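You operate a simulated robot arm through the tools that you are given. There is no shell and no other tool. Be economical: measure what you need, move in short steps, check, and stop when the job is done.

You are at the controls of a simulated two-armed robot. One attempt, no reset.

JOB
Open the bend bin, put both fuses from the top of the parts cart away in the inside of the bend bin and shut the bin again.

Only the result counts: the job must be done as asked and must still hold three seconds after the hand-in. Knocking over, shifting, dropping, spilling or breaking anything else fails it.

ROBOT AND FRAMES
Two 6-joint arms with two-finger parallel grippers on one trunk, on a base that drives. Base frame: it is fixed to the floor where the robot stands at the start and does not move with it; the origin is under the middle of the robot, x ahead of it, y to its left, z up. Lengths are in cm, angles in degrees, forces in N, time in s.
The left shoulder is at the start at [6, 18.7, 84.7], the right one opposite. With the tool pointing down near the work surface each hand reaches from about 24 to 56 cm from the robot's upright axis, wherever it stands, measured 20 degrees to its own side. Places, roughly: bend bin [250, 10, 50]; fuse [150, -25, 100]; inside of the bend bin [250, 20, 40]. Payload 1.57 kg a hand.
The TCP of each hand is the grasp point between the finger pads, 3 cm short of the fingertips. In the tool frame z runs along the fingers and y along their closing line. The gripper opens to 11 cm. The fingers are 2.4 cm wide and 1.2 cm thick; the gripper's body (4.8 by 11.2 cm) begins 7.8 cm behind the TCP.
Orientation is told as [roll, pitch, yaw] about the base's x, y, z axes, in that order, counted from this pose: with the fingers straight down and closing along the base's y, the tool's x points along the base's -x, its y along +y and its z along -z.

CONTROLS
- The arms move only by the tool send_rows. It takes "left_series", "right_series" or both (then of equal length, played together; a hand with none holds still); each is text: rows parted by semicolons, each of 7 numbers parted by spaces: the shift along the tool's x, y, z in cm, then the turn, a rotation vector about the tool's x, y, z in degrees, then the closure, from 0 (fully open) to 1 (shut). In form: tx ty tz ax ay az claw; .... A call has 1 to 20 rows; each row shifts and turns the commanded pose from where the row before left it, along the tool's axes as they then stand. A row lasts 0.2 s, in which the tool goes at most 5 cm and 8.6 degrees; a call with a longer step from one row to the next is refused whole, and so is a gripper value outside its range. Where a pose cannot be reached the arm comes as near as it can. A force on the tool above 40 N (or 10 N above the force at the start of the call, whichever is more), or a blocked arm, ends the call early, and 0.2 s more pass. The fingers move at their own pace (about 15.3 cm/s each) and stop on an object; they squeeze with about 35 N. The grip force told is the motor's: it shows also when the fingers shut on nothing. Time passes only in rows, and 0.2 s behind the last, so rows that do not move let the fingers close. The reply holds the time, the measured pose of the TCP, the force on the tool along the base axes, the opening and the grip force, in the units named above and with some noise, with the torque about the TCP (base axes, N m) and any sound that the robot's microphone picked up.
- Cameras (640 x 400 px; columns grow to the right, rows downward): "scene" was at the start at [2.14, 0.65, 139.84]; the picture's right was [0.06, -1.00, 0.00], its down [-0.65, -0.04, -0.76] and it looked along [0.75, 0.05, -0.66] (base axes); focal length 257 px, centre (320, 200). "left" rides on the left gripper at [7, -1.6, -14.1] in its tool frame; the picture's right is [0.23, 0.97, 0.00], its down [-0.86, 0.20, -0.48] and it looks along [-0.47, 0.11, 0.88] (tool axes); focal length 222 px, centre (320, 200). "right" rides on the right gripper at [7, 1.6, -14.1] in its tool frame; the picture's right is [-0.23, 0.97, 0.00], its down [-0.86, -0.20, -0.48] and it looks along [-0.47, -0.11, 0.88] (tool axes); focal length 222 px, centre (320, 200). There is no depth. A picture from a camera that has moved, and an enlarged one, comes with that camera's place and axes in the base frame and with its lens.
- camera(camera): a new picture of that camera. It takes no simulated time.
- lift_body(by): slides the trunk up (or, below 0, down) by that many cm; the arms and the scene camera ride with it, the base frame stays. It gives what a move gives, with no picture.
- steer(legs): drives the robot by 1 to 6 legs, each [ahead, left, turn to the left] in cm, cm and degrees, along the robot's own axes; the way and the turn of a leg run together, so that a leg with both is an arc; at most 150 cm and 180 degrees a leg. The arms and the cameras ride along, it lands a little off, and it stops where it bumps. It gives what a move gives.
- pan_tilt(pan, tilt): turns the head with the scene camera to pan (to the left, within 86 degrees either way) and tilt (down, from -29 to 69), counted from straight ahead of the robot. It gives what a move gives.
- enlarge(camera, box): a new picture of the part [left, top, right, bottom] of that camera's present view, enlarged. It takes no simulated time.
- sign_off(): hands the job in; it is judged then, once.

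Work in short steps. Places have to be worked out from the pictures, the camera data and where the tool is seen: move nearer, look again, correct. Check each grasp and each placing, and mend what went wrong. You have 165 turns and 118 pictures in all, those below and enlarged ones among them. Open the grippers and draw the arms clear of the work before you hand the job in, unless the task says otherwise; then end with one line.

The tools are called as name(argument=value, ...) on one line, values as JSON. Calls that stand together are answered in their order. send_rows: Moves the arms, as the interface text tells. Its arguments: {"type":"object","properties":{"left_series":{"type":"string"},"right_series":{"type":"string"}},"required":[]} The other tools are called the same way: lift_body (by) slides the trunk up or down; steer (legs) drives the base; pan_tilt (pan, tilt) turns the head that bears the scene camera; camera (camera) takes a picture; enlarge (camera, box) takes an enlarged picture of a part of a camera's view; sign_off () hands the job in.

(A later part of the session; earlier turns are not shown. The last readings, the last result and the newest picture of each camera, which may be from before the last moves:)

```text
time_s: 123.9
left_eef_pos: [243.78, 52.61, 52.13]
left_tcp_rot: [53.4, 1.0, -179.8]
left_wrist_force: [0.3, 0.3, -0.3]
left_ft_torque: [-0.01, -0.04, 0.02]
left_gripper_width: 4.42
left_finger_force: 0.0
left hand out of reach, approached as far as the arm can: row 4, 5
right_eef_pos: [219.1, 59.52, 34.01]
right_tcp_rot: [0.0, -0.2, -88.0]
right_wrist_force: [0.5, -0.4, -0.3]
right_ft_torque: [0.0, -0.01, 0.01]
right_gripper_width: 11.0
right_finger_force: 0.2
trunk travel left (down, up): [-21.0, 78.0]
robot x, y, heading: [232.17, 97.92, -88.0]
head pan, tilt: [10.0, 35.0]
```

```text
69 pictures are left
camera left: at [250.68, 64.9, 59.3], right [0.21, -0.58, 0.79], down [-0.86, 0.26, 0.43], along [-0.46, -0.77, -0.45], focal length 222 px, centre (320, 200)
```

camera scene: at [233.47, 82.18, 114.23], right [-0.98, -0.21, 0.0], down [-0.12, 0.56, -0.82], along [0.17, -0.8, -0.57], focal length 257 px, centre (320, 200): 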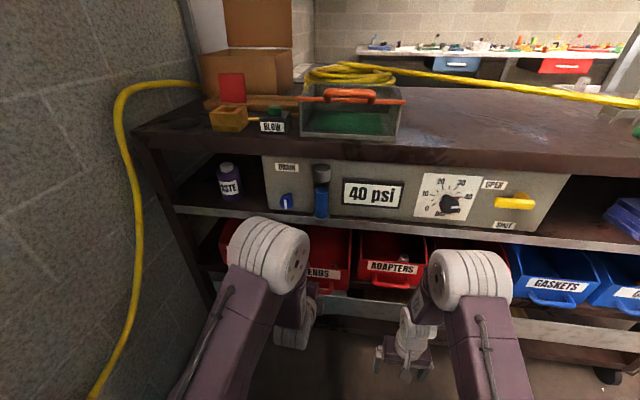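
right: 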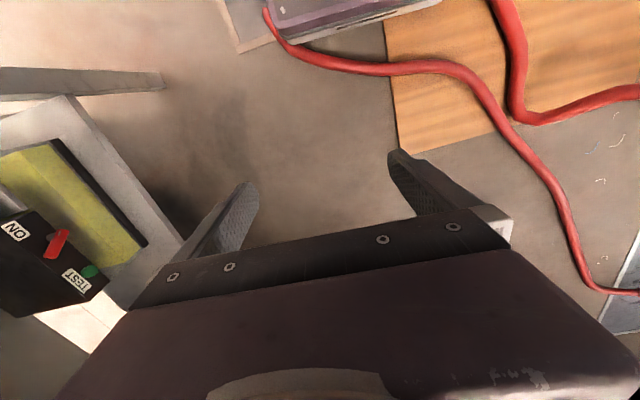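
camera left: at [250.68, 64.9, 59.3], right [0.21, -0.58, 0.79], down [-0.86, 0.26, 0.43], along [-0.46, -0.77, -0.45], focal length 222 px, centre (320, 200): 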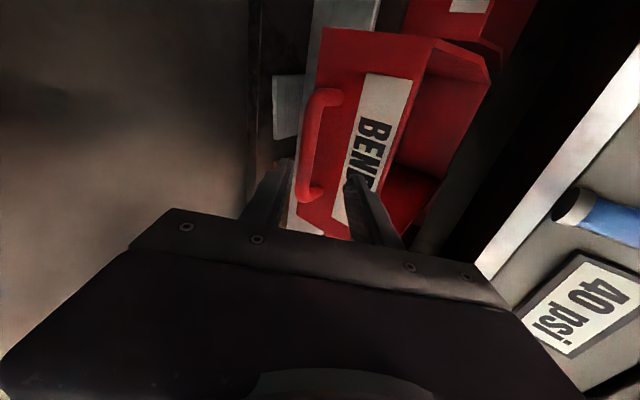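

I drive back a bit and unwind the left hand to the carrying pose.

steer(legs=[[-12, 0, -1]])

send_rows(left_series="0 0 0 7.6 0 0 0;0 0 0 7.6 0 0 0;0 0 0 7.6 0 0 0;0 0 0 7.6 0 0 0;0 0 0 7.6 0 0 0;0 0 0 7.7 0 0 0;0 0 0 7.7 0 0 0;0 0 0 0 0 -8.3 0;0 0 0 0 0 -8.3 0;0 0 0 0 0 -8.3 0;0 0 0 0 0 -8.3 0;0 0 0 0 0 -8.3 0;0 0 0 0 0 -8.3 0;0 0 0 0 0 -8.3 0;0 0 0 0 0 -8.3 0;0 0 0 0 0 -8.3 0;0 0 0 0 0 -8.3 0;0 0 0 0 0 -8 0")

camera(camera="scene")

```text
time_s: 125.2
left_eef_pos: [242.76, 64.49, 52.05]
left_tcp_rot: [53.4, 1.0, 179.1]
left_wrist_force: [0.3, -0.4, -0.4]
left_ft_torque: [-0.03, 0.0, -0.02]
left_gripper_width: 4.4
left_finger_force: 0.0
right_eef_pos: [218.14, 72.01, 33.93]
right_tcp_rot: [0.1, -0.2, -89.1]
right_wrist_force: [0.2, -0.8, -0.1]
right_ft_torque: [0.02, 0.0, -0.01]
right_gripper_width: 11.0
right_finger_force: 0.0
trunk travel left (down, up): [-21.0, 78.0]
robot x, y, heading: [232.22, 109.87, -89.1]
head pan, tilt: [10.0, 35.0]
```

```text
time_s: 128.9
left_eef_pos: [241.81, 64.63, 51.3]
left_tcp_rot: [-3.6, -14.0, -91.1]
left_wrist_force: [-0.1, 0.0, -0.3]
left_ft_torque: [0.0, -0.03, 0.03]
left_gripper_width: 11.0
left_finger_force: 0.1
left hand out of reach, approached as far as the arm can: row 3, 4, 5, 6, 7
right_eef_pos: [218.11, 71.92, 33.96]
right_tcp_rot: [0.0, -0.1, -89.1]
right_wrist_force: [-0.3, 0.3, 0.6]
right_ft_torque: [-0.03, 0.01, -0.01]
right_gripper_width: 10.98
right_finger_force: 0.0
trunk travel left (down, up): [-21.0, 78.0]
robot x, y, heading: [232.3, 109.93, -89.0]
head pan, tilt: [10.0, 35.0]
```

```text
68 pictures are left
camera scene: at [233.57, 107.5, 114.24], right [-0.98, -0.19, 0.0], down [-0.11, 0.56, -0.82], along [0.15, -0.8, -0.57], focal length 257 px, centre (320, 200)
```

scene: 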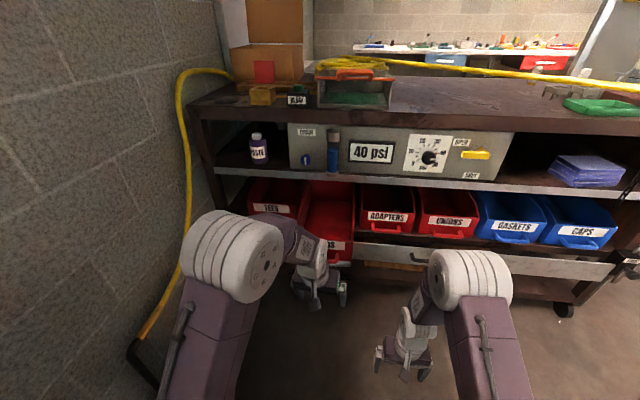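

The bin is open. Now I return for the fuses: straighten the left hand, lower the trunk, turn to heading 0 and go back under the rope.

send_rows(left_series="0 0 0 -1.8 7 0 0;0 0 0 -1.8 7 0 0;2 2 0 0 0 0 0;2 2 0 0 0 0 0;2 2 0 0 0 0 0;2 2 0 0 0 0 0;2 2 0 0 0 0 0")

lift_body(by=-21)

pan_tilt(pan=0, tilt=69)

steer(legs=[[0, 0, 89], [-10, -33, 0]])

camera(camera="scene")

```text
time_s: 130.6
left_eef_pos: [252.03, 74.49, 51.33]
left_tcp_rot: [0.1, 0.1, -91.7]
left_wrist_force: [0.1, 0.0, 0.0]
left_ft_torque: [-0.02, 0.01, -0.01]
left_gripper_width: 10.99
left_finger_force: 0.1
right_eef_pos: [218.09, 71.88, 34.06]
right_tcp_rot: [-0.1, -0.1, -89.2]
right_wrist_force: [0.3, 0.4, -0.1]
right_ft_torque: [0.03, -0.04, 0.01]
right_gripper_width: 11.01
right_finger_force: 0.1
trunk travel left (down, up): [-21.0, 78.0]
robot x, y, heading: [232.45, 109.95, -88.9]
head pan, tilt: [10.0, 35.0]
```

```text
time_s: 132.8
left_eef_pos: [252.09, 74.42, 30.22]
left_tcp_rot: [0.1, 0.0, -91.7]
left_wrist_force: [0.2, -0.1, 1.2]
left_ft_torque: [0.0, -0.01, 0.03]
left_gripper_width: 11.01
left_finger_force: 0.1
right_eef_pos: [218.04, 71.9, 12.92]
right_tcp_rot: [0.0, -0.1, -89.0]
right_wrist_force: [0.2, -0.7, 0.0]
right_ft_torque: [0.0, 0.01, -0.03]
right_gripper_width: 11.0
right_finger_force: 0.0
trunk travel left (down, up): [0.0, 99.0]
robot x, y, heading: [232.44, 109.93, -88.9]
head pan, tilt: [10.0, 35.0]
```

```text
time_s: 133.8
left_eef_pos: [252.09, 74.4, 30.28]
left_tcp_rot: [0.2, 0.1, -91.7]
left_wrist_force: [0.6, 0.3, 1.0]
left_ft_torque: [0.02, -0.01, 0.03]
left_gripper_width: 11.0
left_finger_force: 0.1
right_eef_pos: [218.08, 72.0, 13.01]
right_tcp_rot: [0.0, 0.0, -89.1]
right_wrist_force: [-0.7, 0.3, -0.9]
right_ft_torque: [-0.03, 0.02, 0.02]
right_gripper_width: 11.01
right_finger_force: 0.0
trunk travel left (down, up): [0.0, 99.0]
robot x, y, heading: [232.29, 110.04, -89.4]
head pan, tilt: [0.0, 68.8]
```

```text
time_s: 139.8
left_eef_pos: [257.83, 96.0, 30.29]
left_tcp_rot: [0.1, 0.0, -2.3]
left_wrist_force: [0.2, -1.4, 0.7]
left_ft_torque: [-0.03, -0.01, 0.01]
left_gripper_width: 11.02
left_finger_force: 0.0
right_eef_pos: [260.04, 62.04, 12.9]
right_tcp_rot: [0.0, -0.1, 0.3]
right_wrist_force: [0.5, -0.2, 0.6]
right_ft_torque: [0.0, -0.01, 0.02]
right_gripper_width: 11.02
right_finger_force: 0.2
trunk travel left (down, up): [0.0, 99.0]
robot x, y, heading: [222.24, 76.51, 0.3]
head pan, tilt: [0.0, 68.8]
```

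```text
67 pictures are left
camera scene: at [221.44, 76.78, 88.87], right [0.0, -1.0, 0.0], down [-0.93, 0.0, -0.36], along [0.36, 0.0, -0.93], focal length 257 px, centre (320, 200)
```

scene: 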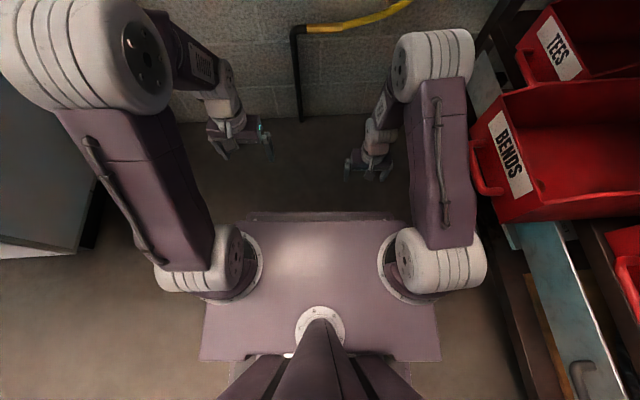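

The open bin is close to my right arm, so I raise the trunk 25 so the arm passes above it, drive back past it, then lower again before the rope.

lift_body(by=25)

steer(legs=[[-4, -3, 0], [-23, -4, 0]])

camera(camera="scene")

```text
time_s: 142.4
left_eef_pos: [257.89, 96.15, 55.23]
left_tcp_rot: [0.2, -0.1, -2.3]
left_wrist_force: [0.1, 0.3, -0.5]
left_ft_torque: [-0.04, 0.02, -0.01]
left_gripper_width: 11.01
left_finger_force: 0.1
right_eef_pos: [260.08, 61.98, 38.11]
right_tcp_rot: [0.0, -0.1, 0.3]
right_wrist_force: [0.3, -0.3, 0.3]
right_ft_torque: [0.02, 0.02, 0.0]
right_gripper_width: 11.0
right_finger_force: 0.0
trunk travel left (down, up): [-25.0, 74.0]
robot x, y, heading: [222.2, 76.79, 0.3]
head pan, tilt: [0.0, 68.8]
```

```text
time_s: 144.7
left_eef_pos: [230.94, 88.67, 55.29]
left_tcp_rot: [0.1, 0.0, -2.6]
left_wrist_force: [0.8, 0.2, 0.2]
left_ft_torque: [0.0, -0.02, -0.04]
left_gripper_width: 11.0
left_finger_force: 0.1
right_eef_pos: [232.91, 54.71, 38.0]
right_tcp_rot: [0.0, -0.2, 0.1]
right_wrist_force: [-0.1, 0.8, -0.4]
right_ft_torque: [0.0, -0.02, -0.01]
right_gripper_width: 10.99
right_finger_force: 0.0
trunk travel left (down, up): [-25.0, 74.0]
robot x, y, heading: [195.07, 69.38, -0.1]
head pan, tilt: [0.0, 68.8]
```

```text
66 pictures are left
camera scene: at [194.37, 69.7, 113.87], right [0.0, -1.0, 0.0], down [-0.93, 0.0, -0.36], along [0.36, 0.0, -0.93], focal length 257 px, centre (320, 200)
```

scene: 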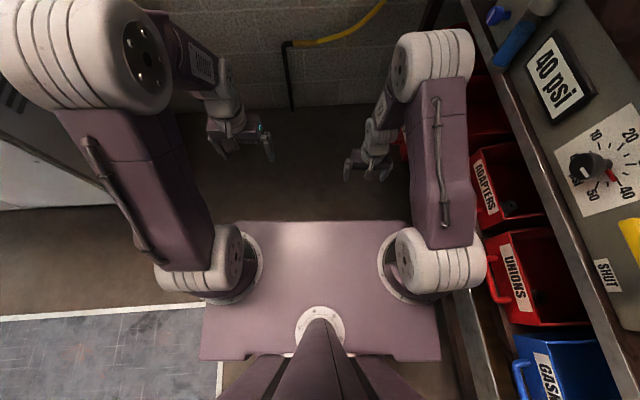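

Clear of the bin. I lower the trunk fully and reverse under the rope.

lift_body(by=-25)

steer(legs=[[-50, -3.5, 0], [-40, 0, 0]])

```text
time_s: 147.3
left_eef_pos: [230.93, 88.82, 30.29]
left_tcp_rot: [0.1, -0.1, -2.6]
left_wrist_force: [-0.2, -0.8, 0.0]
left_ft_torque: [0.03, -0.01, 0.03]
left_gripper_width: 11.01
left_finger_force: 0.0
right_eef_pos: [232.97, 54.89, 13.01]
right_tcp_rot: [-0.1, -0.2, 0.1]
right_wrist_force: [-0.5, 0.6, -0.4]
right_ft_torque: [0.04, 0.0, -0.01]
right_gripper_width: 10.98
right_finger_force: 0.0
trunk travel left (down, up): [0.0, 99.0]
robot x, y, heading: [195.41, 69.57, -0.3]
head pan, tilt: [0.0, 68.8]
```

```text
time_s: 152.3
left_eef_pos: [140.37, 85.6, 30.2]
left_tcp_rot: [0.1, 0.0, -2.6]
left_wrist_force: [0.1, 0.3, 0.6]
left_ft_torque: [-0.01, 0.01, 0.0]
left_gripper_width: 11.01
left_finger_force: 0.0
right_eef_pos: [142.52, 51.48, 12.94]
right_tcp_rot: [0.0, -0.1, 0.1]
right_wrist_force: [-0.2, -0.7, 0.7]
right_ft_torque: [0.0, 0.03, 0.01]
right_gripper_width: 11.03
right_finger_force: 0.1
trunk travel left (down, up): [0.0, 99.0]
robot x, y, heading: [104.3, 66.26, 0.0]
head pan, tilt: [0.0, 68.8]
```

Back on this side. I drive to the front of the cart at (79,-14) and raise the trunk for picking.

steer(legs=[[-25, -30, 0], [0, -50, 0]])

lift_body(by=40)

lift_body(by=32)

pan_tilt(pan=0, tilt=45)

camera(camera="scene")

```text
time_s: 157.3
left_eef_pos: [115.68, 4.5, 30.34]
left_tcp_rot: [0.0, 0.0, -2.8]
left_wrist_force: [0.2, -0.9, 0.3]
left_ft_torque: [0.02, -0.02, 0.01]
left_gripper_width: 11.02
left_finger_force: 0.0
right_eef_pos: [117.53, -29.56, 13.06]
right_tcp_rot: [0.1, -0.1, -0.2]
right_wrist_force: [0.6, 0.0, -0.8]
right_ft_torque: [0.02, -0.03, -0.04]
right_gripper_width: 10.98
right_finger_force: 0.1
trunk travel left (down, up): [0.0, 99.0]
robot x, y, heading: [79.84, -14.34, -0.3]
head pan, tilt: [0.0, 68.8]
```

```text
time_s: 161.2
left_eef_pos: [115.66, 4.51, 70.27]
left_tcp_rot: [0.1, 0.0, -2.9]
left_wrist_force: [0.3, -0.4, 0.6]
left_ft_torque: [0.02, -0.01, 0.0]
left_gripper_width: 10.99
left_finger_force: 0.0
right_eef_pos: [117.49, -29.51, 52.91]
right_tcp_rot: [0.0, -0.1, -0.1]
right_wrist_force: [0.0, -0.8, -0.2]
right_ft_torque: [0.02, 0.03, 0.06]
right_gripper_width: 10.99
right_finger_force: 0.0
trunk travel left (down, up): [-40.0, 59.0]
robot x, y, heading: [80.14, -15.06, -0.2]
head pan, tilt: [0.0, 68.8]
```

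```text
time_s: 164.3
left_eef_pos: [115.57, 4.6, 102.13]
left_tcp_rot: [0.1, -0.1, -2.9]
left_wrist_force: [0.6, -0.5, 0.5]
left_ft_torque: [-0.01, 0.0, -0.03]
left_gripper_width: 11.0
left_finger_force: 0.0
right_eef_pos: [117.58, -29.57, 85.1]
right_tcp_rot: [0.0, -0.1, -0.3]
right_wrist_force: [0.0, 0.7, 0.6]
right_ft_torque: [0.03, -0.01, 0.05]
right_gripper_width: 10.97
right_finger_force: 0.2
trunk travel left (down, up): [-72.0, 27.0]
robot x, y, heading: [79.75, -14.61, -0.3]
head pan, tilt: [0.0, 68.8]
```

```text
time_s: 165.2
left_eef_pos: [115.77, 4.37, 102.29]
left_tcp_rot: [0.1, 0.0, -2.9]
left_wrist_force: [0.6, -0.3, -1.0]
left_ft_torque: [-0.01, 0.0, -0.02]
left_gripper_width: 11.0
left_finger_force: 0.0
right_eef_pos: [117.48, -29.52, 84.97]
right_tcp_rot: [0.0, -0.1, -0.2]
right_wrist_force: [-0.4, 0.7, 0.8]
right_ft_torque: [-0.03, -0.03, 0.0]
right_gripper_width: 11.0
right_finger_force: 0.0
trunk travel left (down, up): [-72.0, 27.0]
robot x, y, heading: [80.08, -14.22, -0.2]
head pan, tilt: [0.0, 45.0]
```

```text
65 pictures are left
camera scene: at [81.6, -14.43, 163.75], right [0.0, -1.0, 0.0], down [-0.71, 0.0, -0.71], along [0.71, 0.0, -0.71], focal length 257 px, centre (320, 200)
```

scene: 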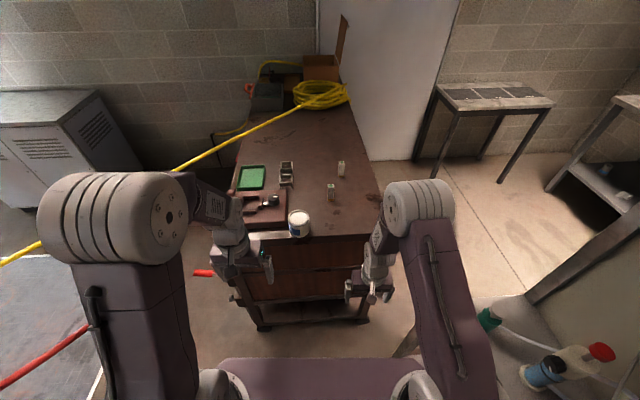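

I measure the fuses from here and raise the right hand above cart height.

enlarge(camera="scene", box=[270, 140, 400, 250])

send_rows(right_series="0 0 -4 0 0 0 0;0 0 -4 0 0 0 0;0 0 -4 0 0 0 0;0 0 -4 0 0 0 0;0 0 -4 0 0 0 0;0 0 -4 0 0 0 0;0 0 -3 0 0 0 0", left_series="0 0 -1.5 0 0 0 0;0 0 -1.5 0 0 0 0;0 0 -1.5 0 0 0 0;0 0 -1.5 0 0 0 0;0 0 -1.5 0 0 0 0;0 0 -1.5 0 0 0 0;0 0 -1 0 0 0 0")

```text
3.64 times, centred on (335, 195) of scene
camera zoom: at [81.6, -14.43, 163.75], right [0.0, -1.0, 0.0], down [-0.71, 0.0, -0.71], along [0.71, 0.0, -0.71], focal length 934 px, centre (266, 218)
```

zoom: 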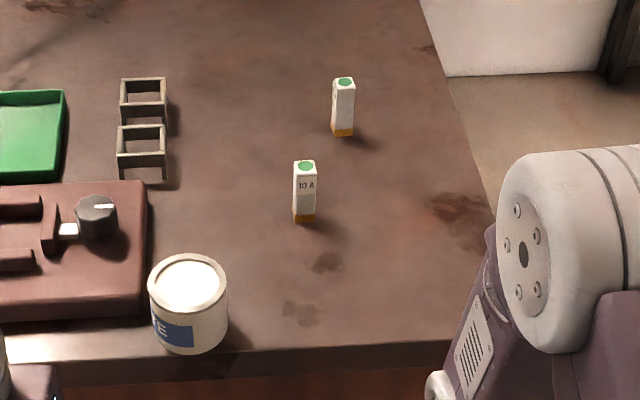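

```text
time_s: 166.8
left_eef_pos: [115.61, 4.49, 112.32]
left_tcp_rot: [0.1, 0.1, -2.9]
left_wrist_force: [0.5, -0.3, -1.0]
left_ft_torque: [-0.01, 0.01, 0.01]
left_gripper_width: 11.0
left_finger_force: 0.0
right_eef_pos: [117.48, -29.52, 112.1]
right_tcp_rot: [-0.1, -0.1, -0.2]
right_wrist_force: [0.6, -0.4, -0.3]
right_ft_torque: [-0.01, 0.01, -0.03]
right_gripper_width: 11.0
right_finger_force: 0.1
trunk travel left (down, up): [-72.0, 27.0]
robot x, y, heading: [79.65, -14.57, -0.4]
head pan, tilt: [0.0, 45.0]
```

Near fuse base ≈ (154.3,-18.7), far ≈ (168.3,-23.8), standing z 91–99. I drive forward 25 with hands at z 112.

steer(legs=[[25, 0, 0]])

camera(camera="scene")

```text
time_s: 168.6
left_eef_pos: [139.92, 4.45, 112.37]
left_tcp_rot: [0.1, -0.1, -2.6]
left_wrist_force: [0.1, 0.2, -0.5]
left_ft_torque: [0.04, 0.01, -0.01]
left_gripper_width: 11.04
left_finger_force: 0.1
right_eef_pos: [141.74, -29.52, 112.15]
right_tcp_rot: [-0.1, -0.1, -0.1]
right_wrist_force: [0.4, 0.6, -0.6]
right_ft_torque: [0.02, 0.0, 0.0]
right_gripper_width: 11.0
right_finger_force: 0.0
trunk travel left (down, up): [-72.0, 27.0]
robot x, y, heading: [104.07, -14.55, 0.3]
head pan, tilt: [0.0, 45.0]
```

```text
63 pictures are left
camera scene: at [105.82, -14.51, 163.76], right [0.0, -1.0, 0.0], down [-0.71, 0.0, -0.71], along [0.71, 0.0, -0.71], focal length 257 px, centre (320, 200)
```

scene: 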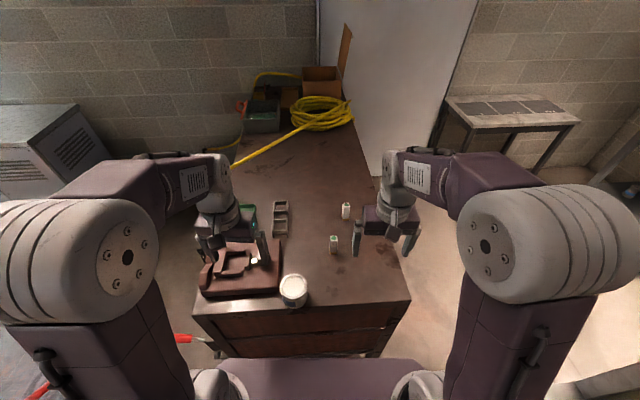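

I move the right hand aside and bring the left hand above the near fuse.

send_rows(right_series="2 -2 0 0 0 0 0;2 -2 0 0 0 0 0;2 -2 0 0 0 0 0;2 -2 0 0 0 0 0;1 0 0 0 0 0 0;0 0 0 0 0 0 0", left_series="-2.4 -3 0 0 0 -2.5 0;-2.4 -4 0 0 0 0 0;-2.4 -4 0 0 0 0 0;-2.4 -4 0 0 0 0 0;-2.4 -4 0 0 0 0 0;-2.4 -4 0 0 0 0 0.2")

camera(camera="left")

```text
time_s: 170.0
left_eef_pos: [154.44, -19.09, 112.1]
left_tcp_rot: [0.3, 0.1, -0.2]
left_wrist_force: [0.1, -0.7, 0.4]
left_ft_torque: [0.01, 0.02, 0.0]
left_gripper_width: 8.83
left_finger_force: 0.0
right_eef_pos: [133.09, -37.7, 112.02]
right_tcp_rot: [0.0, 0.0, 0.0]
right_wrist_force: [1.0, 0.4, -0.6]
right_ft_torque: [0.01, -0.01, -0.03]
right_gripper_width: 10.99
right_finger_force: 0.1
trunk travel left (down, up): [-72.0, 27.0]
robot x, y, heading: [103.95, -14.68, -0.2]
head pan, tilt: [0.0, 45.0]
```

```text
62 pictures are left
camera left: at [147.58, -20.69, 126.25], right [-0.22, 0.97, 0.01], down [0.86, 0.19, 0.48], along [0.46, 0.11, -0.88], focal length 222 px, centre (320, 200)
```

left: 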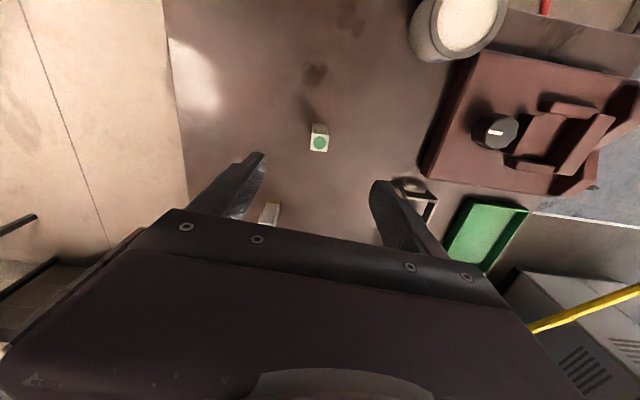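

The near fuse is right under the TCP. I descend 16 cm to z≈96 and close.

send_rows(left_series="0.4 0 4 0 0 0 0.3;0 0 4 0 0 0 0.4;0 0 4 0 0 0 0.4;0 0 3.5 0 0 0 0.4;0 0 0 0 0 0 0.4")

camera(camera="left")

```text
time_s: 171.2
left_eef_pos: [153.79, -18.98, 96.4]
left_tcp_rot: [0.2, 0.0, -0.3]
left_wrist_force: [-0.4, -0.4, 0.0]
left_ft_torque: [0.01, 0.01, 0.0]
left_gripper_width: 6.57
left_finger_force: 0.1
right_eef_pos: [132.84, -37.74, 112.1]
right_tcp_rot: [0.0, -0.1, -0.1]
right_wrist_force: [-0.1, -0.1, 0.2]
right_ft_torque: [0.0, -0.03, 0.03]
right_gripper_width: 11.0
right_finger_force: 0.1
trunk travel left (down, up): [-72.0, 27.0]
robot x, y, heading: [104.23, -14.72, -0.0]
head pan, tilt: [0.0, 45.0]
```

```text
61 pictures are left
camera left: at [146.85, -20.61, 110.5], right [-0.22, 0.97, 0.0], down [0.86, 0.2, 0.48], along [0.47, 0.11, -0.88], focal length 222 px, centre (320, 200)
```

left: 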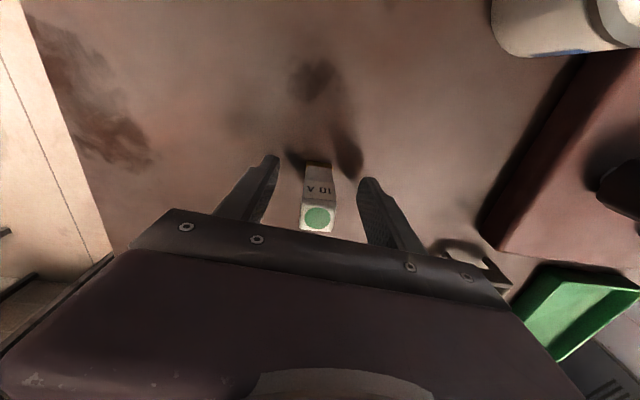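

The fuse stands between the pads. I close and lift.

send_rows(left_series="-0.4 0 0 0 0 0 0.6;0 0 0 0 0 0 0.85;0 0 0 0 0 0 1;0 0 0 0 0 0 1")

send_rows(left_series="0 0 -1 0 0 0 1;0 0 -3 0 0 0 1;0 0 -4 0 0 0 1;0 0 -4 0 0 0 1;0 0 -4 0 0 0 1")

camera(camera="left")

```text
time_s: 172.2
left_eef_pos: [154.18, -18.98, 96.63]
left_tcp_rot: [0.1, 0.0, -0.2]
left_wrist_force: [-0.6, -0.4, -0.6]
left_ft_torque: [0.03, -0.01, -0.03]
left_gripper_width: 2.13
left_finger_force: 34.3
right_eef_pos: [132.86, -37.63, 112.2]
right_tcp_rot: [-0.1, -0.1, -0.1]
right_wrist_force: [-0.2, 0.3, 1.2]
right_ft_torque: [-0.01, -0.01, 0.01]
right_gripper_width: 11.01
right_finger_force: 0.1
trunk travel left (down, up): [-72.0, 27.0]
robot x, y, heading: [103.85, -14.83, -0.0]
head pan, tilt: [0.0, 45.0]
```

```text
time_s: 173.4
left_eef_pos: [154.14, -18.76, 112.87]
left_tcp_rot: [0.1, -0.1, -0.1]
left_wrist_force: [0.3, -0.2, -0.8]
left_ft_torque: [0.0, -0.02, 0.0]
left_gripper_width: 2.11
left_finger_force: 34.1
right_eef_pos: [132.96, -37.55, 112.2]
right_tcp_rot: [0.1, -0.1, -0.1]
right_wrist_force: [0.2, 0.1, 0.0]
right_ft_torque: [0.01, 0.01, -0.01]
right_gripper_width: 11.0
right_finger_force: 0.1
trunk travel left (down, up): [-72.0, 27.0]
robot x, y, heading: [104.14, -14.62, -0.4]
head pan, tilt: [0.0, 45.0]
```

```text
60 pictures are left
camera left: at [147.18, -20.38, 126.97], right [-0.22, 0.97, 0.0], down [0.86, 0.2, 0.48], along [0.47, 0.11, -0.88], focal length 222 px, centre (320, 200)
```

left: 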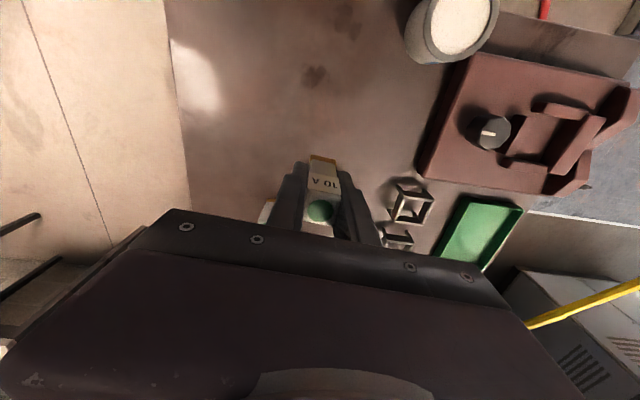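

Fuse one is held. I bring the left hand back out of the way, then move the right hand toward the far fuse.

send_rows(left_series="2.5 4 0 0 0 0 1;2.5 4 0 0 0 0 1;2.5 4 0 0 0 0 1;2.5 4 0 0 0 0 1;2.5 4 0 0 0 0 1;2.5 4 0 0 0 0 1")

steer(legs=[[4, 0, 0]])

send_rows(right_series="-4 1.5 0 0 0 0 0;-4 1.5 0 0 -5 0 0;-4 1.5 0 0 -5 0 0;-4 1.5 0 0 -5 0 0;-4 1.5 0 0 -5 0 0.2;-4 1.5 0 0 -5 0 0.3;-3 1.5 0 0 -5 0 0.35")

camera(camera="right")

```text
time_s: 174.8
left_eef_pos: [139.28, 5.59, 112.95]
left_tcp_rot: [0.1, -0.1, -0.2]
left_wrist_force: [-0.3, -0.5, -1.2]
left_ft_torque: [-0.02, -0.04, 0.01]
left_gripper_width: 2.11
left_finger_force: 33.8
right_eef_pos: [132.73, -37.42, 112.18]
right_tcp_rot: [0.1, -0.2, -0.1]
right_wrist_force: [0.2, -0.8, 1.0]
right_ft_torque: [0.0, -0.01, 0.01]
right_gripper_width: 10.95
right_finger_force: 0.0
trunk travel left (down, up): [-72.0, 27.0]
robot x, y, heading: [104.38, -14.41, -0.1]
head pan, tilt: [0.0, 45.0]
```

```text
time_s: 175.7
left_eef_pos: [142.75, 5.56, 113.15]
left_tcp_rot: [0.1, -0.4, -0.4]
left_wrist_force: [0.0, 0.2, 0.3]
left_ft_torque: [-0.05, -0.07, 0.01]
left_gripper_width: 2.1
left_finger_force: 34.0
right_eef_pos: [136.32, -37.64, 112.25]
right_tcp_rot: [0.0, -0.4, -0.1]
right_wrist_force: [-0.8, 0.3, 0.0]
right_ft_torque: [0.0, -0.04, 0.0]
right_gripper_width: 11.02
right_finger_force: 0.1
trunk travel left (down, up): [-72.0, 27.0]
robot x, y, heading: [107.99, -14.68, -0.4]
head pan, tilt: [0.0, 45.0]
```

```text
time_s: 177.3
left_eef_pos: [143.16, 5.5, 112.88]
left_tcp_rot: [0.1, 0.0, -0.3]
left_wrist_force: [-0.5, 0.4, -0.4]
left_ft_torque: [0.01, 0.06, 0.0]
left_gripper_width: 2.11
left_finger_force: 34.3
right_eef_pos: [163.11, -26.79, 116.89]
right_tcp_rot: [0.0, -30.2, -0.1]
right_wrist_force: [0.2, 0.2, -0.5]
right_ft_torque: [-0.02, 0.06, -0.04]
right_gripper_width: 7.16
right_finger_force: 0.1
trunk travel left (down, up): [-72.0, 27.0]
robot x, y, heading: [107.87, -14.37, 0.0]
head pan, tilt: [0.0, 45.0]
```

```text
59 pictures are left
camera right: at [150.06, -25.24, 125.61], right [0.2, 0.97, 0.11], down [0.5, -0.2, 0.84], along [0.84, -0.11, -0.53], focal length 222 px, centre (320, 200)
```

right: 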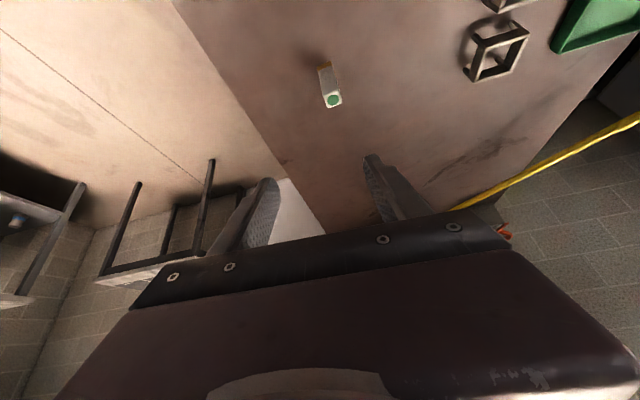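

Far fuse ≈ (168.7,-24). I align the tool axis with it and approach along the tilted fingers.

send_rows(right_series="2.8 1.35 0 0 0 0 0.35;2.8 1.35 0 0 0 0 0.35;0 0 4 0 0 0 0.35;0 0 4 0 0 0 0.35;0 0 4 0 0 0 0.35")

camera(camera="right")

```text
time_s: 178.5
left_eef_pos: [143.27, 5.35, 112.96]
left_tcp_rot: [0.1, 0.0, -0.2]
left_wrist_force: [0.5, -0.5, -1.3]
left_ft_torque: [0.04, 0.0, 0.01]
left_gripper_width: 2.13
left_finger_force: 34.6
right_eef_pos: [164.5, -24.25, 103.64]
right_tcp_rot: [0.1, -30.0, -0.1]
right_wrist_force: [-0.5, 0.6, 0.3]
right_ft_torque: [-0.02, 0.01, 0.0]
right_gripper_width: 7.15
right_finger_force: 0.1
trunk travel left (down, up): [-72.0, 27.0]
robot x, y, heading: [108.47, -14.34, -0.2]
head pan, tilt: [0.0, 45.0]
```

```text
58 pictures are left
camera right: at [151.42, -22.69, 112.43], right [0.2, 0.97, 0.11], down [0.5, -0.2, 0.84], along [0.84, -0.11, -0.53], focal length 222 px, centre (320, 200)
```

right: 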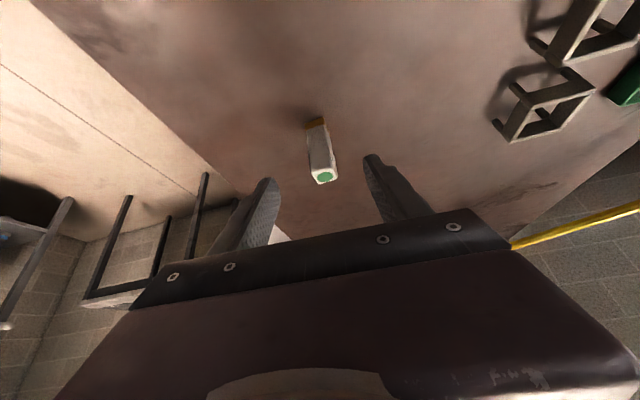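

Well aligned. I advance 8.6 cm and close.

send_rows(right_series="0 0 3 0 0 0 0.35;0 0 3 0 0 0 0.35;0 0 2.5 0 0 0 0.35;0 0 0 0 0 0 0.7;0 0 0 0 0 0 1;0 0 0 0 0 0 1")

camera(camera="right")

```text
time_s: 179.9
left_eef_pos: [143.31, 5.49, 112.94]
left_tcp_rot: [0.1, 0.0, -0.2]
left_wrist_force: [0.1, 0.8, -0.1]
left_ft_torque: [0.01, 0.01, -0.01]
left_gripper_width: 2.13
left_finger_force: 34.7
right_eef_pos: [168.57, -24.31, 96.24]
right_tcp_rot: [0.0, -30.2, 0.0]
right_wrist_force: [-0.2, -0.6, 0.3]
right_ft_torque: [0.0, 0.01, -0.03]
right_gripper_width: 2.1
right_finger_force: 34.5
trunk travel left (down, up): [-72.0, 27.0]
robot x, y, heading: [107.9, -14.7, -0.2]
head pan, tilt: [0.0, 45.0]
```

```text
57 pictures are left
camera right: at [155.51, -22.83, 105.13], right [0.2, 0.97, 0.11], down [0.5, -0.2, 0.84], along [0.84, -0.11, -0.53], focal length 222 px, centre (320, 200)
```

right: 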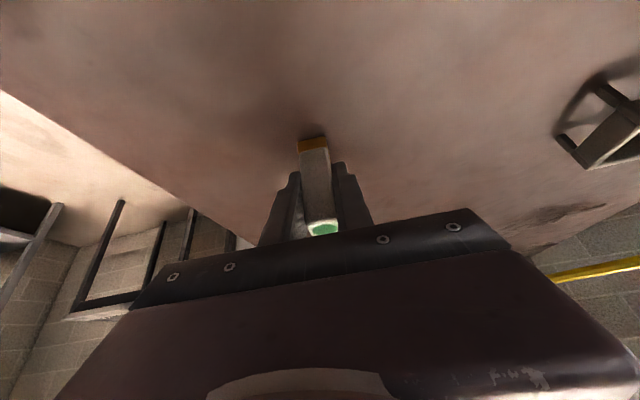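

Fuse two is gripped. I lift straight up, then retract to the carrying pose.

send_rows(right_series="-1 0 -1.7 0 0 0 1;-2 0 -3.4 0 0 0 1;-2 0 -3.4 0 0 0 1;-2 0 -3.4 0 0 0 1;-1 0 -1.7 0 0 0 1;3 0 0 0 5 0 1;3 0 0 0 5 0 1;3.5 0 0 0 5 0 1;3.5 0 0 0 5 0 1;3.5 0 0 0 5 0 1;3.5 0 0 0 5 0 1;3 0 0 0 0 0 1")

camera(camera="right")

```text
time_s: 182.5
left_eef_pos: [143.15, 5.42, 113.05]
left_tcp_rot: [0.1, -0.1, -0.3]
left_wrist_force: [0.4, -0.8, -0.7]
left_ft_torque: [0.0, 0.01, -0.01]
left_gripper_width: 2.14
left_finger_force: 34.7
right_eef_pos: [146.61, -24.5, 106.45]
right_tcp_rot: [0.0, -0.1, -0.1]
right_wrist_force: [0.2, -0.5, -0.4]
right_ft_torque: [-0.01, 0.0, 0.01]
right_gripper_width: 2.12
right_finger_force: 34.7
trunk travel left (down, up): [-72.0, 27.0]
robot x, y, heading: [107.86, -14.69, 0.0]
head pan, tilt: [0.0, 45.0]
```

```text
56 pictures are left
camera right: at [139.67, -22.79, 120.65], right [0.23, 0.97, 0.0], down [0.85, -0.2, 0.48], along [0.47, -0.11, -0.88], focal length 222 px, centre (320, 200)
```

right: 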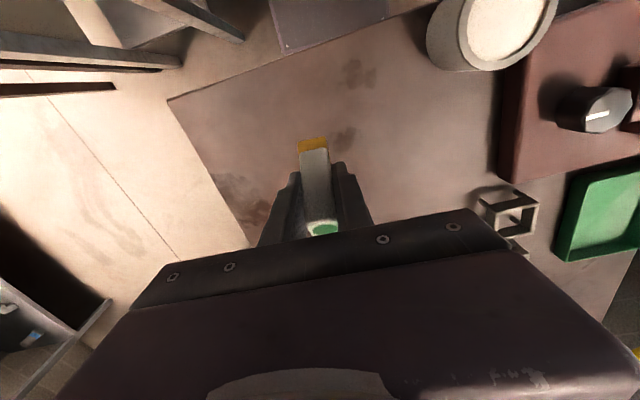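

Both fuses are held. I back away from the cart and lower the trunk fully, lowering the hands a bit too.

steer(legs=[[-30, 0, 0]])

lift_body(by=-40)

lift_body(by=-32)

pan_tilt(pan=0, tilt=69)

send_rows(left_series="0.5 0 2.5 0 0 0 1;0.5 0 2.5 0 0 0 1;0.5 0 2.5 0 0 0 1;0.5 0 2.5 0 0 0 1", right_series="0.5 -1 2.5 0 0 0 1;0.5 -1 2.5 0 0 0 1;0.5 -1 2.5 0 0 0 1;0.5 -1 2.5 0 0 0 1")

```text
time_s: 184.5
left_eef_pos: [113.48, 5.53, 112.93]
left_tcp_rot: [0.1, 0.0, -0.4]
left_wrist_force: [-0.1, -0.5, 0.8]
left_ft_torque: [0.04, 0.04, 0.0]
left_gripper_width: 2.14
left_finger_force: 34.5
right_eef_pos: [116.83, -24.28, 106.44]
right_tcp_rot: [0.0, -0.1, -0.2]
right_wrist_force: [0.2, 1.2, -0.6]
right_ft_torque: [0.03, 0.02, 0.01]
right_gripper_width: 2.09
right_finger_force: 33.8
trunk travel left (down, up): [-72.0, 27.0]
robot x, y, heading: [77.84, -14.93, -0.3]
head pan, tilt: [0.0, 45.0]
```

```text
time_s: 188.4
left_eef_pos: [113.32, 5.61, 72.97]
left_tcp_rot: [0.1, 0.0, -0.2]
left_wrist_force: [0.0, -0.1, -0.5]
left_ft_torque: [0.01, -0.01, 0.03]
left_gripper_width: 2.13
left_finger_force: 34.8
right_eef_pos: [116.71, -24.32, 66.34]
right_tcp_rot: [0.0, -0.1, -0.3]
right_wrist_force: [-0.4, 0.1, -1.2]
right_ft_torque: [0.05, -0.02, -0.02]
right_gripper_width: 2.11
right_finger_force: 34.2
trunk travel left (down, up): [-32.0, 67.0]
robot x, y, heading: [78.15, -14.43, -0.5]
head pan, tilt: [0.0, 45.0]
```

```text
time_s: 191.5
left_eef_pos: [113.2, 5.51, 40.92]
left_tcp_rot: [0.1, 0.1, -0.3]
left_wrist_force: [0.7, -0.2, -0.3]
left_ft_torque: [-0.03, 0.03, 0.01]
left_gripper_width: 2.14
left_finger_force: 34.0
right_eef_pos: [116.74, -24.19, 34.47]
right_tcp_rot: [0.0, -0.1, -0.1]
right_wrist_force: [0.4, 0.0, -0.1]
right_ft_torque: [-0.03, -0.01, -0.01]
right_gripper_width: 2.12
right_finger_force: 33.8
trunk travel left (down, up): [0.0, 99.0]
robot x, y, heading: [78.01, -14.58, -0.1]
head pan, tilt: [0.0, 45.0]
```

```text
time_s: 192.4
left_eef_pos: [113.33, 5.59, 41.02]
left_tcp_rot: [0.1, -0.1, -0.3]
left_wrist_force: [-0.7, -0.5, -0.8]
left_ft_torque: [0.02, -0.01, -0.01]
left_gripper_width: 2.14
left_finger_force: 34.0
right_eef_pos: [116.71, -24.24, 34.4]
right_tcp_rot: [0.0, -0.2, -0.2]
right_wrist_force: [0.7, 1.2, -0.4]
right_ft_torque: [0.0, 0.02, 0.0]
right_gripper_width: 2.13
right_finger_force: 34.6
trunk travel left (down, up): [0.0, 99.0]
robot x, y, heading: [78.09, -14.55, -0.2]
head pan, tilt: [0.0, 68.8]
```

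```text
time_s: 193.4
left_eef_pos: [111.21, 5.58, 31.06]
left_tcp_rot: [0.1, -0.1, -0.3]
left_wrist_force: [-0.5, 0.3, -0.4]
left_ft_torque: [-0.02, 0.0, -0.02]
left_gripper_width: 2.1
left_finger_force: 34.1
right_eef_pos: [114.83, -28.34, 24.41]
right_tcp_rot: [-0.1, -0.2, -0.2]
right_wrist_force: [-0.6, -0.4, 0.0]
right_ft_torque: [-0.01, -0.04, 0.01]
right_gripper_width: 2.13
right_finger_force: 34.4
trunk travel left (down, up): [0.0, 99.0]
robot x, y, heading: [78.0, -14.76, -0.2]
head pan, tilt: [0.0, 68.8]
```

Now I drive round to the corridor and through under the rope on the same line as before.

steer(legs=[[0, 60, 0], [27, 21, 0]])

steer(legs=[[28, 0, 0], [10, 0, 0], [50, 3, 0]])

camera(camera="scene")

```text
time_s: 198.6
left_eef_pos: [138.86, 85.62, 31.19]
left_tcp_rot: [0.1, 0.1, -0.2]
left_wrist_force: [-0.1, 0.2, -1.3]
left_ft_torque: [-0.03, 0.01, -0.01]
left_gripper_width: 2.14
left_finger_force: 35.1
right_eef_pos: [142.33, 51.93, 24.42]
right_tcp_rot: [0.0, -0.1, -0.1]
right_wrist_force: [-0.1, 0.2, -1.0]
right_ft_torque: [0.02, 0.01, 0.01]
right_gripper_width: 2.14
right_finger_force: 34.7
trunk travel left (down, up): [0.0, 99.0]
robot x, y, heading: [105.67, 66.04, 0.1]
head pan, tilt: [0.0, 68.8]
```

```text
time_s: 203.9
left_eef_pos: [227.19, 88.42, 31.12]
left_tcp_rot: [0.1, 0.0, -0.5]
left_wrist_force: [-0.1, -0.3, -0.3]
left_ft_torque: [0.01, 0.0, -0.03]
left_gripper_width: 2.13
left_finger_force: 34.2
right_eef_pos: [230.52, 54.67, 24.45]
right_tcp_rot: [-0.1, -0.1, -0.2]
right_wrist_force: [-0.3, 0.0, -0.6]
right_ft_torque: [0.01, -0.01, 0.04]
right_gripper_width: 2.11
right_finger_force: 34.7
trunk travel left (down, up): [0.0, 99.0]
robot x, y, heading: [194.0, 68.18, -0.3]
head pan, tilt: [0.0, 68.8]
```

```text
55 pictures are left
camera scene: at [193.2, 68.55, 88.87], right [-0.01, -1.0, 0.0], down [-0.93, 0.01, -0.36], along [0.36, 0.0, -0.93], focal length 257 px, centre (320, 200)
```

scene: 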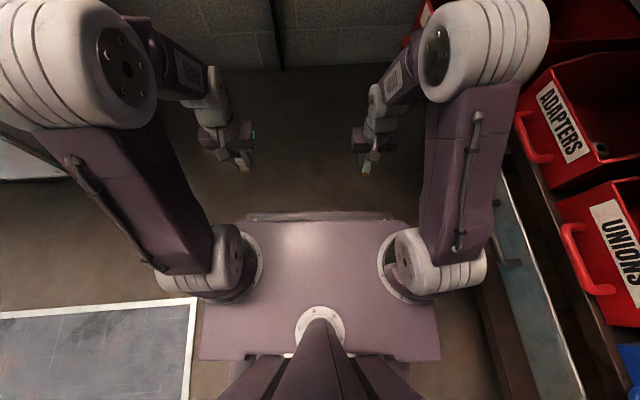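

Through again. I raise the trunk 40, go around the open bin and turn to face it.

lift_body(by=40)

steer(legs=[[28, 9, 0], [12, 28, 0], [0, 0, -90]])

pan_tilt(pan=0, tilt=45)

camera(camera="scene")

```text
time_s: 207.7
left_eef_pos: [227.13, 88.48, 71.18]
left_tcp_rot: [0.1, 0.1, -0.3]
left_wrist_force: [-0.4, 0.1, -0.8]
left_ft_torque: [0.01, 0.02, -0.01]
left_gripper_width: 2.08
left_finger_force: 34.1
right_eef_pos: [230.54, 54.63, 64.4]
right_tcp_rot: [0.0, 0.0, -0.2]
right_wrist_force: [0.0, -0.1, -1.0]
right_ft_torque: [0.01, 0.01, 0.0]
right_gripper_width: 2.15
right_finger_force: 34.8
trunk travel left (down, up): [-40.0, 59.0]
robot x, y, heading: [194.17, 68.29, -0.2]
head pan, tilt: [0.0, 68.8]
```

```text
time_s: 215.2
left_eef_pos: [254.01, 72.01, 71.15]
left_tcp_rot: [0.2, -0.1, -90.5]
left_wrist_force: [-0.2, 0.1, -0.8]
left_ft_torque: [0.02, 0.02, 0.0]
left_gripper_width: 2.13
left_finger_force: 34.6
right_eef_pos: [220.26, 68.72, 64.39]
right_tcp_rot: [-0.1, -0.1, -90.5]
right_wrist_force: [0.7, 0.0, -0.7]
right_ft_torque: [-0.02, 0.0, 0.01]
right_gripper_width: 2.14
right_finger_force: 34.7
trunk travel left (down, up): [-40.0, 59.0]
robot x, y, heading: [233.96, 105.21, -90.5]
head pan, tilt: [0.0, 68.8]
```

```text
time_s: 216.1
left_eef_pos: [253.99, 72.1, 71.09]
left_tcp_rot: [0.1, 0.0, -90.5]
left_wrist_force: [-0.2, 1.4, -0.5]
left_ft_torque: [-0.01, -0.01, 0.01]
left_gripper_width: 2.11
left_finger_force: 34.4
right_eef_pos: [220.2, 68.81, 64.33]
right_tcp_rot: [0.0, -0.1, -90.2]
right_wrist_force: [-0.5, 0.6, -0.5]
right_ft_torque: [0.01, 0.02, -0.03]
right_gripper_width: 2.13
right_finger_force: 34.2
trunk travel left (down, up): [-40.0, 59.0]
robot x, y, heading: [233.95, 105.23, -90.3]
head pan, tilt: [0.0, 45.0]
```

```text
54 pictures are left
camera scene: at [233.75, 103.33, 131.75], right [-1.0, 0.01, 0.0], down [0.01, 0.71, -0.71], along [-0.01, -0.71, -0.71], focal length 257 px, centre (320, 200)
```

scene: 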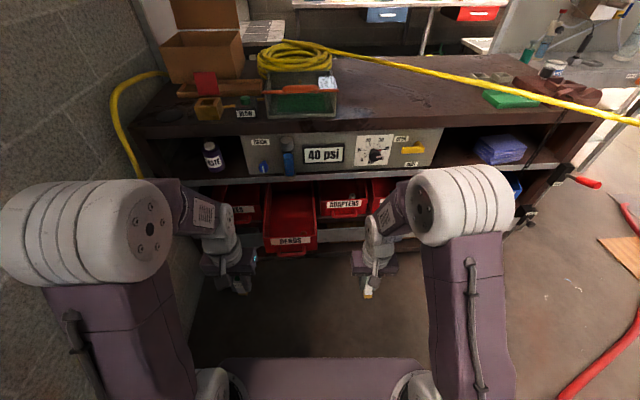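

I drive closer so that both hands can reach the open bin (front face y≈45, centre x≈244.5).

steer(legs=[[21, 11, 0]])

camera(camera="scene")

```text
time_s: 217.8
left_eef_pos: [264.65, 50.81, 71.11]
left_tcp_rot: [0.1, 0.0, -90.9]
left_wrist_force: [0.8, -0.7, -0.9]
left_ft_torque: [0.0, 0.01, 0.0]
left_gripper_width: 2.1
left_finger_force: 34.7
right_eef_pos: [230.73, 47.7, 64.3]
right_tcp_rot: [-0.1, -0.1, -90.7]
right_wrist_force: [0.8, -0.1, 0.0]
right_ft_torque: [0.03, 0.01, 0.0]
right_gripper_width: 2.11
right_finger_force: 34.6
trunk travel left (down, up): [-40.0, 59.0]
robot x, y, heading: [244.9, 84.38, -90.4]
head pan, tilt: [0.0, 45.0]
```

```text
53 pictures are left
camera scene: at [244.61, 82.2, 131.76], right [-1.0, 0.01, 0.0], down [0.01, 0.71, -0.71], along [-0.01, -0.71, -0.71], focal length 257 px, centre (320, 200)
```

scene: 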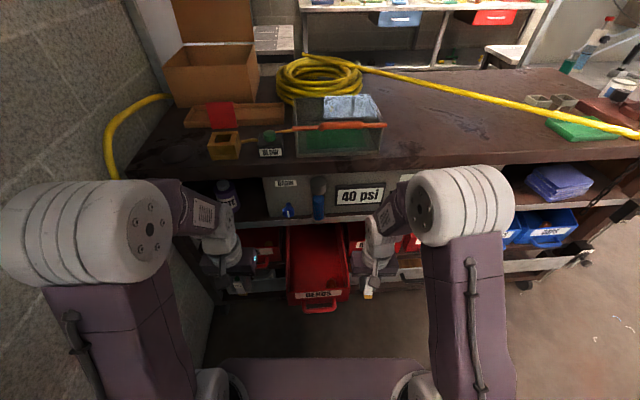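

I bring the left hand over the bin at (248, 37) and check with its camera.

send_rows(left_series="-2.76 -3.33 0 0 0 0 1;-2.76 -3.33 0 0 0 0 1;-2.76 -3.33 0 0 0 0 1;-2.76 -3.33 0 0 0 0 1;-2.76 -3.33 0 0 0 0 1")

camera(camera="left")

```text
time_s: 219.0
left_eef_pos: [247.96, 36.88, 70.92]
left_tcp_rot: [0.0, 0.0, -90.9]
left_wrist_force: [-1.1, 0.1, 0.1]
left_ft_torque: [-0.02, -0.03, 0.01]
left_gripper_width: 2.13
left_finger_force: 33.8
right_eef_pos: [230.67, 47.8, 64.28]
right_tcp_rot: [0.0, 0.0, -90.8]
right_wrist_force: [0.0, -0.7, -0.4]
right_ft_torque: [0.0, -0.01, -0.02]
right_gripper_width: 2.1
right_finger_force: 34.0
trunk travel left (down, up): [-40.0, 59.0]
robot x, y, heading: [244.7, 84.4, -91.0]
head pan, tilt: [0.0, 45.0]
```

```text
52 pictures are left
camera left: at [246.4, 43.95, 85.0], right [0.98, 0.21, 0.0], down [0.19, -0.86, 0.48], along [0.1, -0.47, -0.88], focal length 222 px, centre (320, 200)
```

left: 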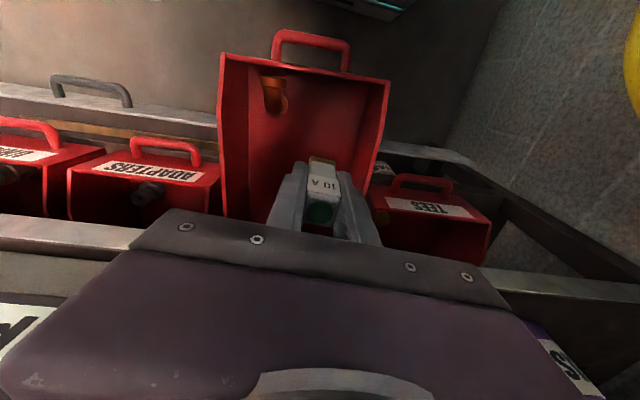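

The hand is over the bin's interior (x 235–254). I shift slightly to the middle and lower the fuse to just above the floor.

send_rows(left_series="2 -1.5 0 0 0 0 1;0 0 4 0 0 0 1;0 0 4 0 0 0 1;0 0 4 0 0 0 1;0 0 3 0 0 0 1")

camera(camera="left")

```text
time_s: 220.2
left_eef_pos: [246.37, 39.33, 56.32]
left_tcp_rot: [0.1, 0.0, -90.9]
left_wrist_force: [-0.9, -0.2, -0.7]
left_ft_torque: [0.03, -0.01, 0.0]
left_gripper_width: 2.1
left_finger_force: 34.3
right_eef_pos: [230.73, 47.77, 64.34]
right_tcp_rot: [0.1, -0.1, -90.9]
right_wrist_force: [-0.6, -0.4, 0.4]
right_ft_torque: [0.0, 0.02, 0.02]
right_gripper_width: 2.12
right_finger_force: 34.6
trunk travel left (down, up): [-40.0, 59.0]
robot x, y, heading: [244.81, 84.27, -90.8]
head pan, tilt: [0.0, 45.0]
```

```text
51 pictures are left
camera left: at [244.88, 46.23, 70.2], right [0.98, 0.21, 0.0], down [0.19, -0.86, 0.48], along [0.1, -0.47, -0.88], focal length 222 px, centre (320, 200)
```

left: 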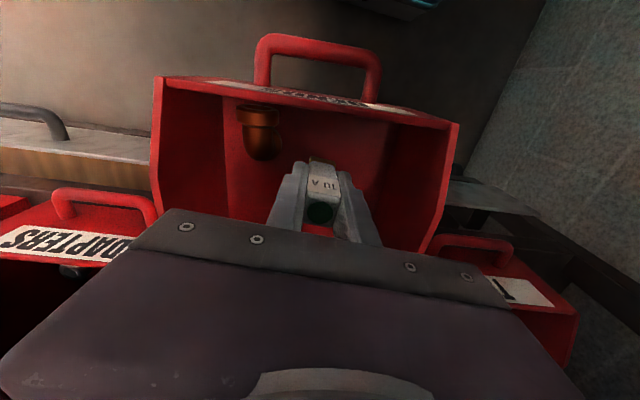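

Inside the bin. I lower another ~5 cm gently and release.

send_rows(left_series="0 0 2 0 0 0 1;0 0 1.5 0 0 0 1;0 0 1 0 0 0 1;0 0 0.5 0 0 0 1")

```text
time_s: 221.2
left_eef_pos: [246.28, 39.29, 51.12]
left_tcp_rot: [0.1, -0.1, -90.8]
left_wrist_force: [1.0, -0.4, 0.0]
left_ft_torque: [0.03, -0.01, -0.01]
left_gripper_width: 2.13
left_finger_force: 34.6
right_eef_pos: [230.71, 47.89, 64.39]
right_tcp_rot: [0.0, -0.1, -90.9]
right_wrist_force: [-0.3, 0.9, -0.9]
right_ft_torque: [0.01, 0.02, -0.04]
right_gripper_width: 2.11
right_finger_force: 35.2
trunk travel left (down, up): [-40.0, 59.0]
robot x, y, heading: [245.0, 84.42, -90.9]
head pan, tilt: [0.0, 45.0]
```

No floor contact yet; I creep lower.

send_rows(left_series="0 0 0.5 0 0 0 1;0 0 0.5 0 0 0 1;0 0 0.5 0 0 0 1;0 0 0.5 0 0 0 1")

camera(camera="left")

```text
time_s: 222.2
left_eef_pos: [246.36, 39.31, 49.34]
left_tcp_rot: [0.0, -0.3, -90.9]
left_wrist_force: [4.8, 1.9, 22.9]
left_ft_torque: [0.13, -0.19, 0.03]
left_gripper_width: 2.15
left_finger_force: 34.3
right_eef_pos: [230.72, 48.01, 64.52]
right_tcp_rot: [0.0, -0.2, -90.7]
right_wrist_force: [-0.3, 0.2, -0.7]
right_ft_torque: [0.02, -0.02, 0.02]
right_gripper_width: 2.1
right_finger_force: 34.0
trunk travel left (down, up): [-40.0, 59.0]
robot x, y, heading: [245.04, 84.5, -90.7]
head pan, tilt: [0.0, 45.0]
```

```text
50 pictures are left
camera left: at [244.85, 46.37, 63.37], right [0.98, 0.21, 0.0], down [0.19, -0.86, 0.48], along [0.1, -0.47, -0.88], focal length 222 px, centre (320, 200)
```

left: 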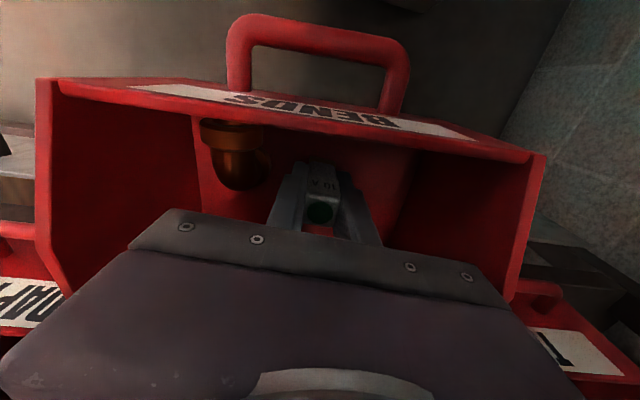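

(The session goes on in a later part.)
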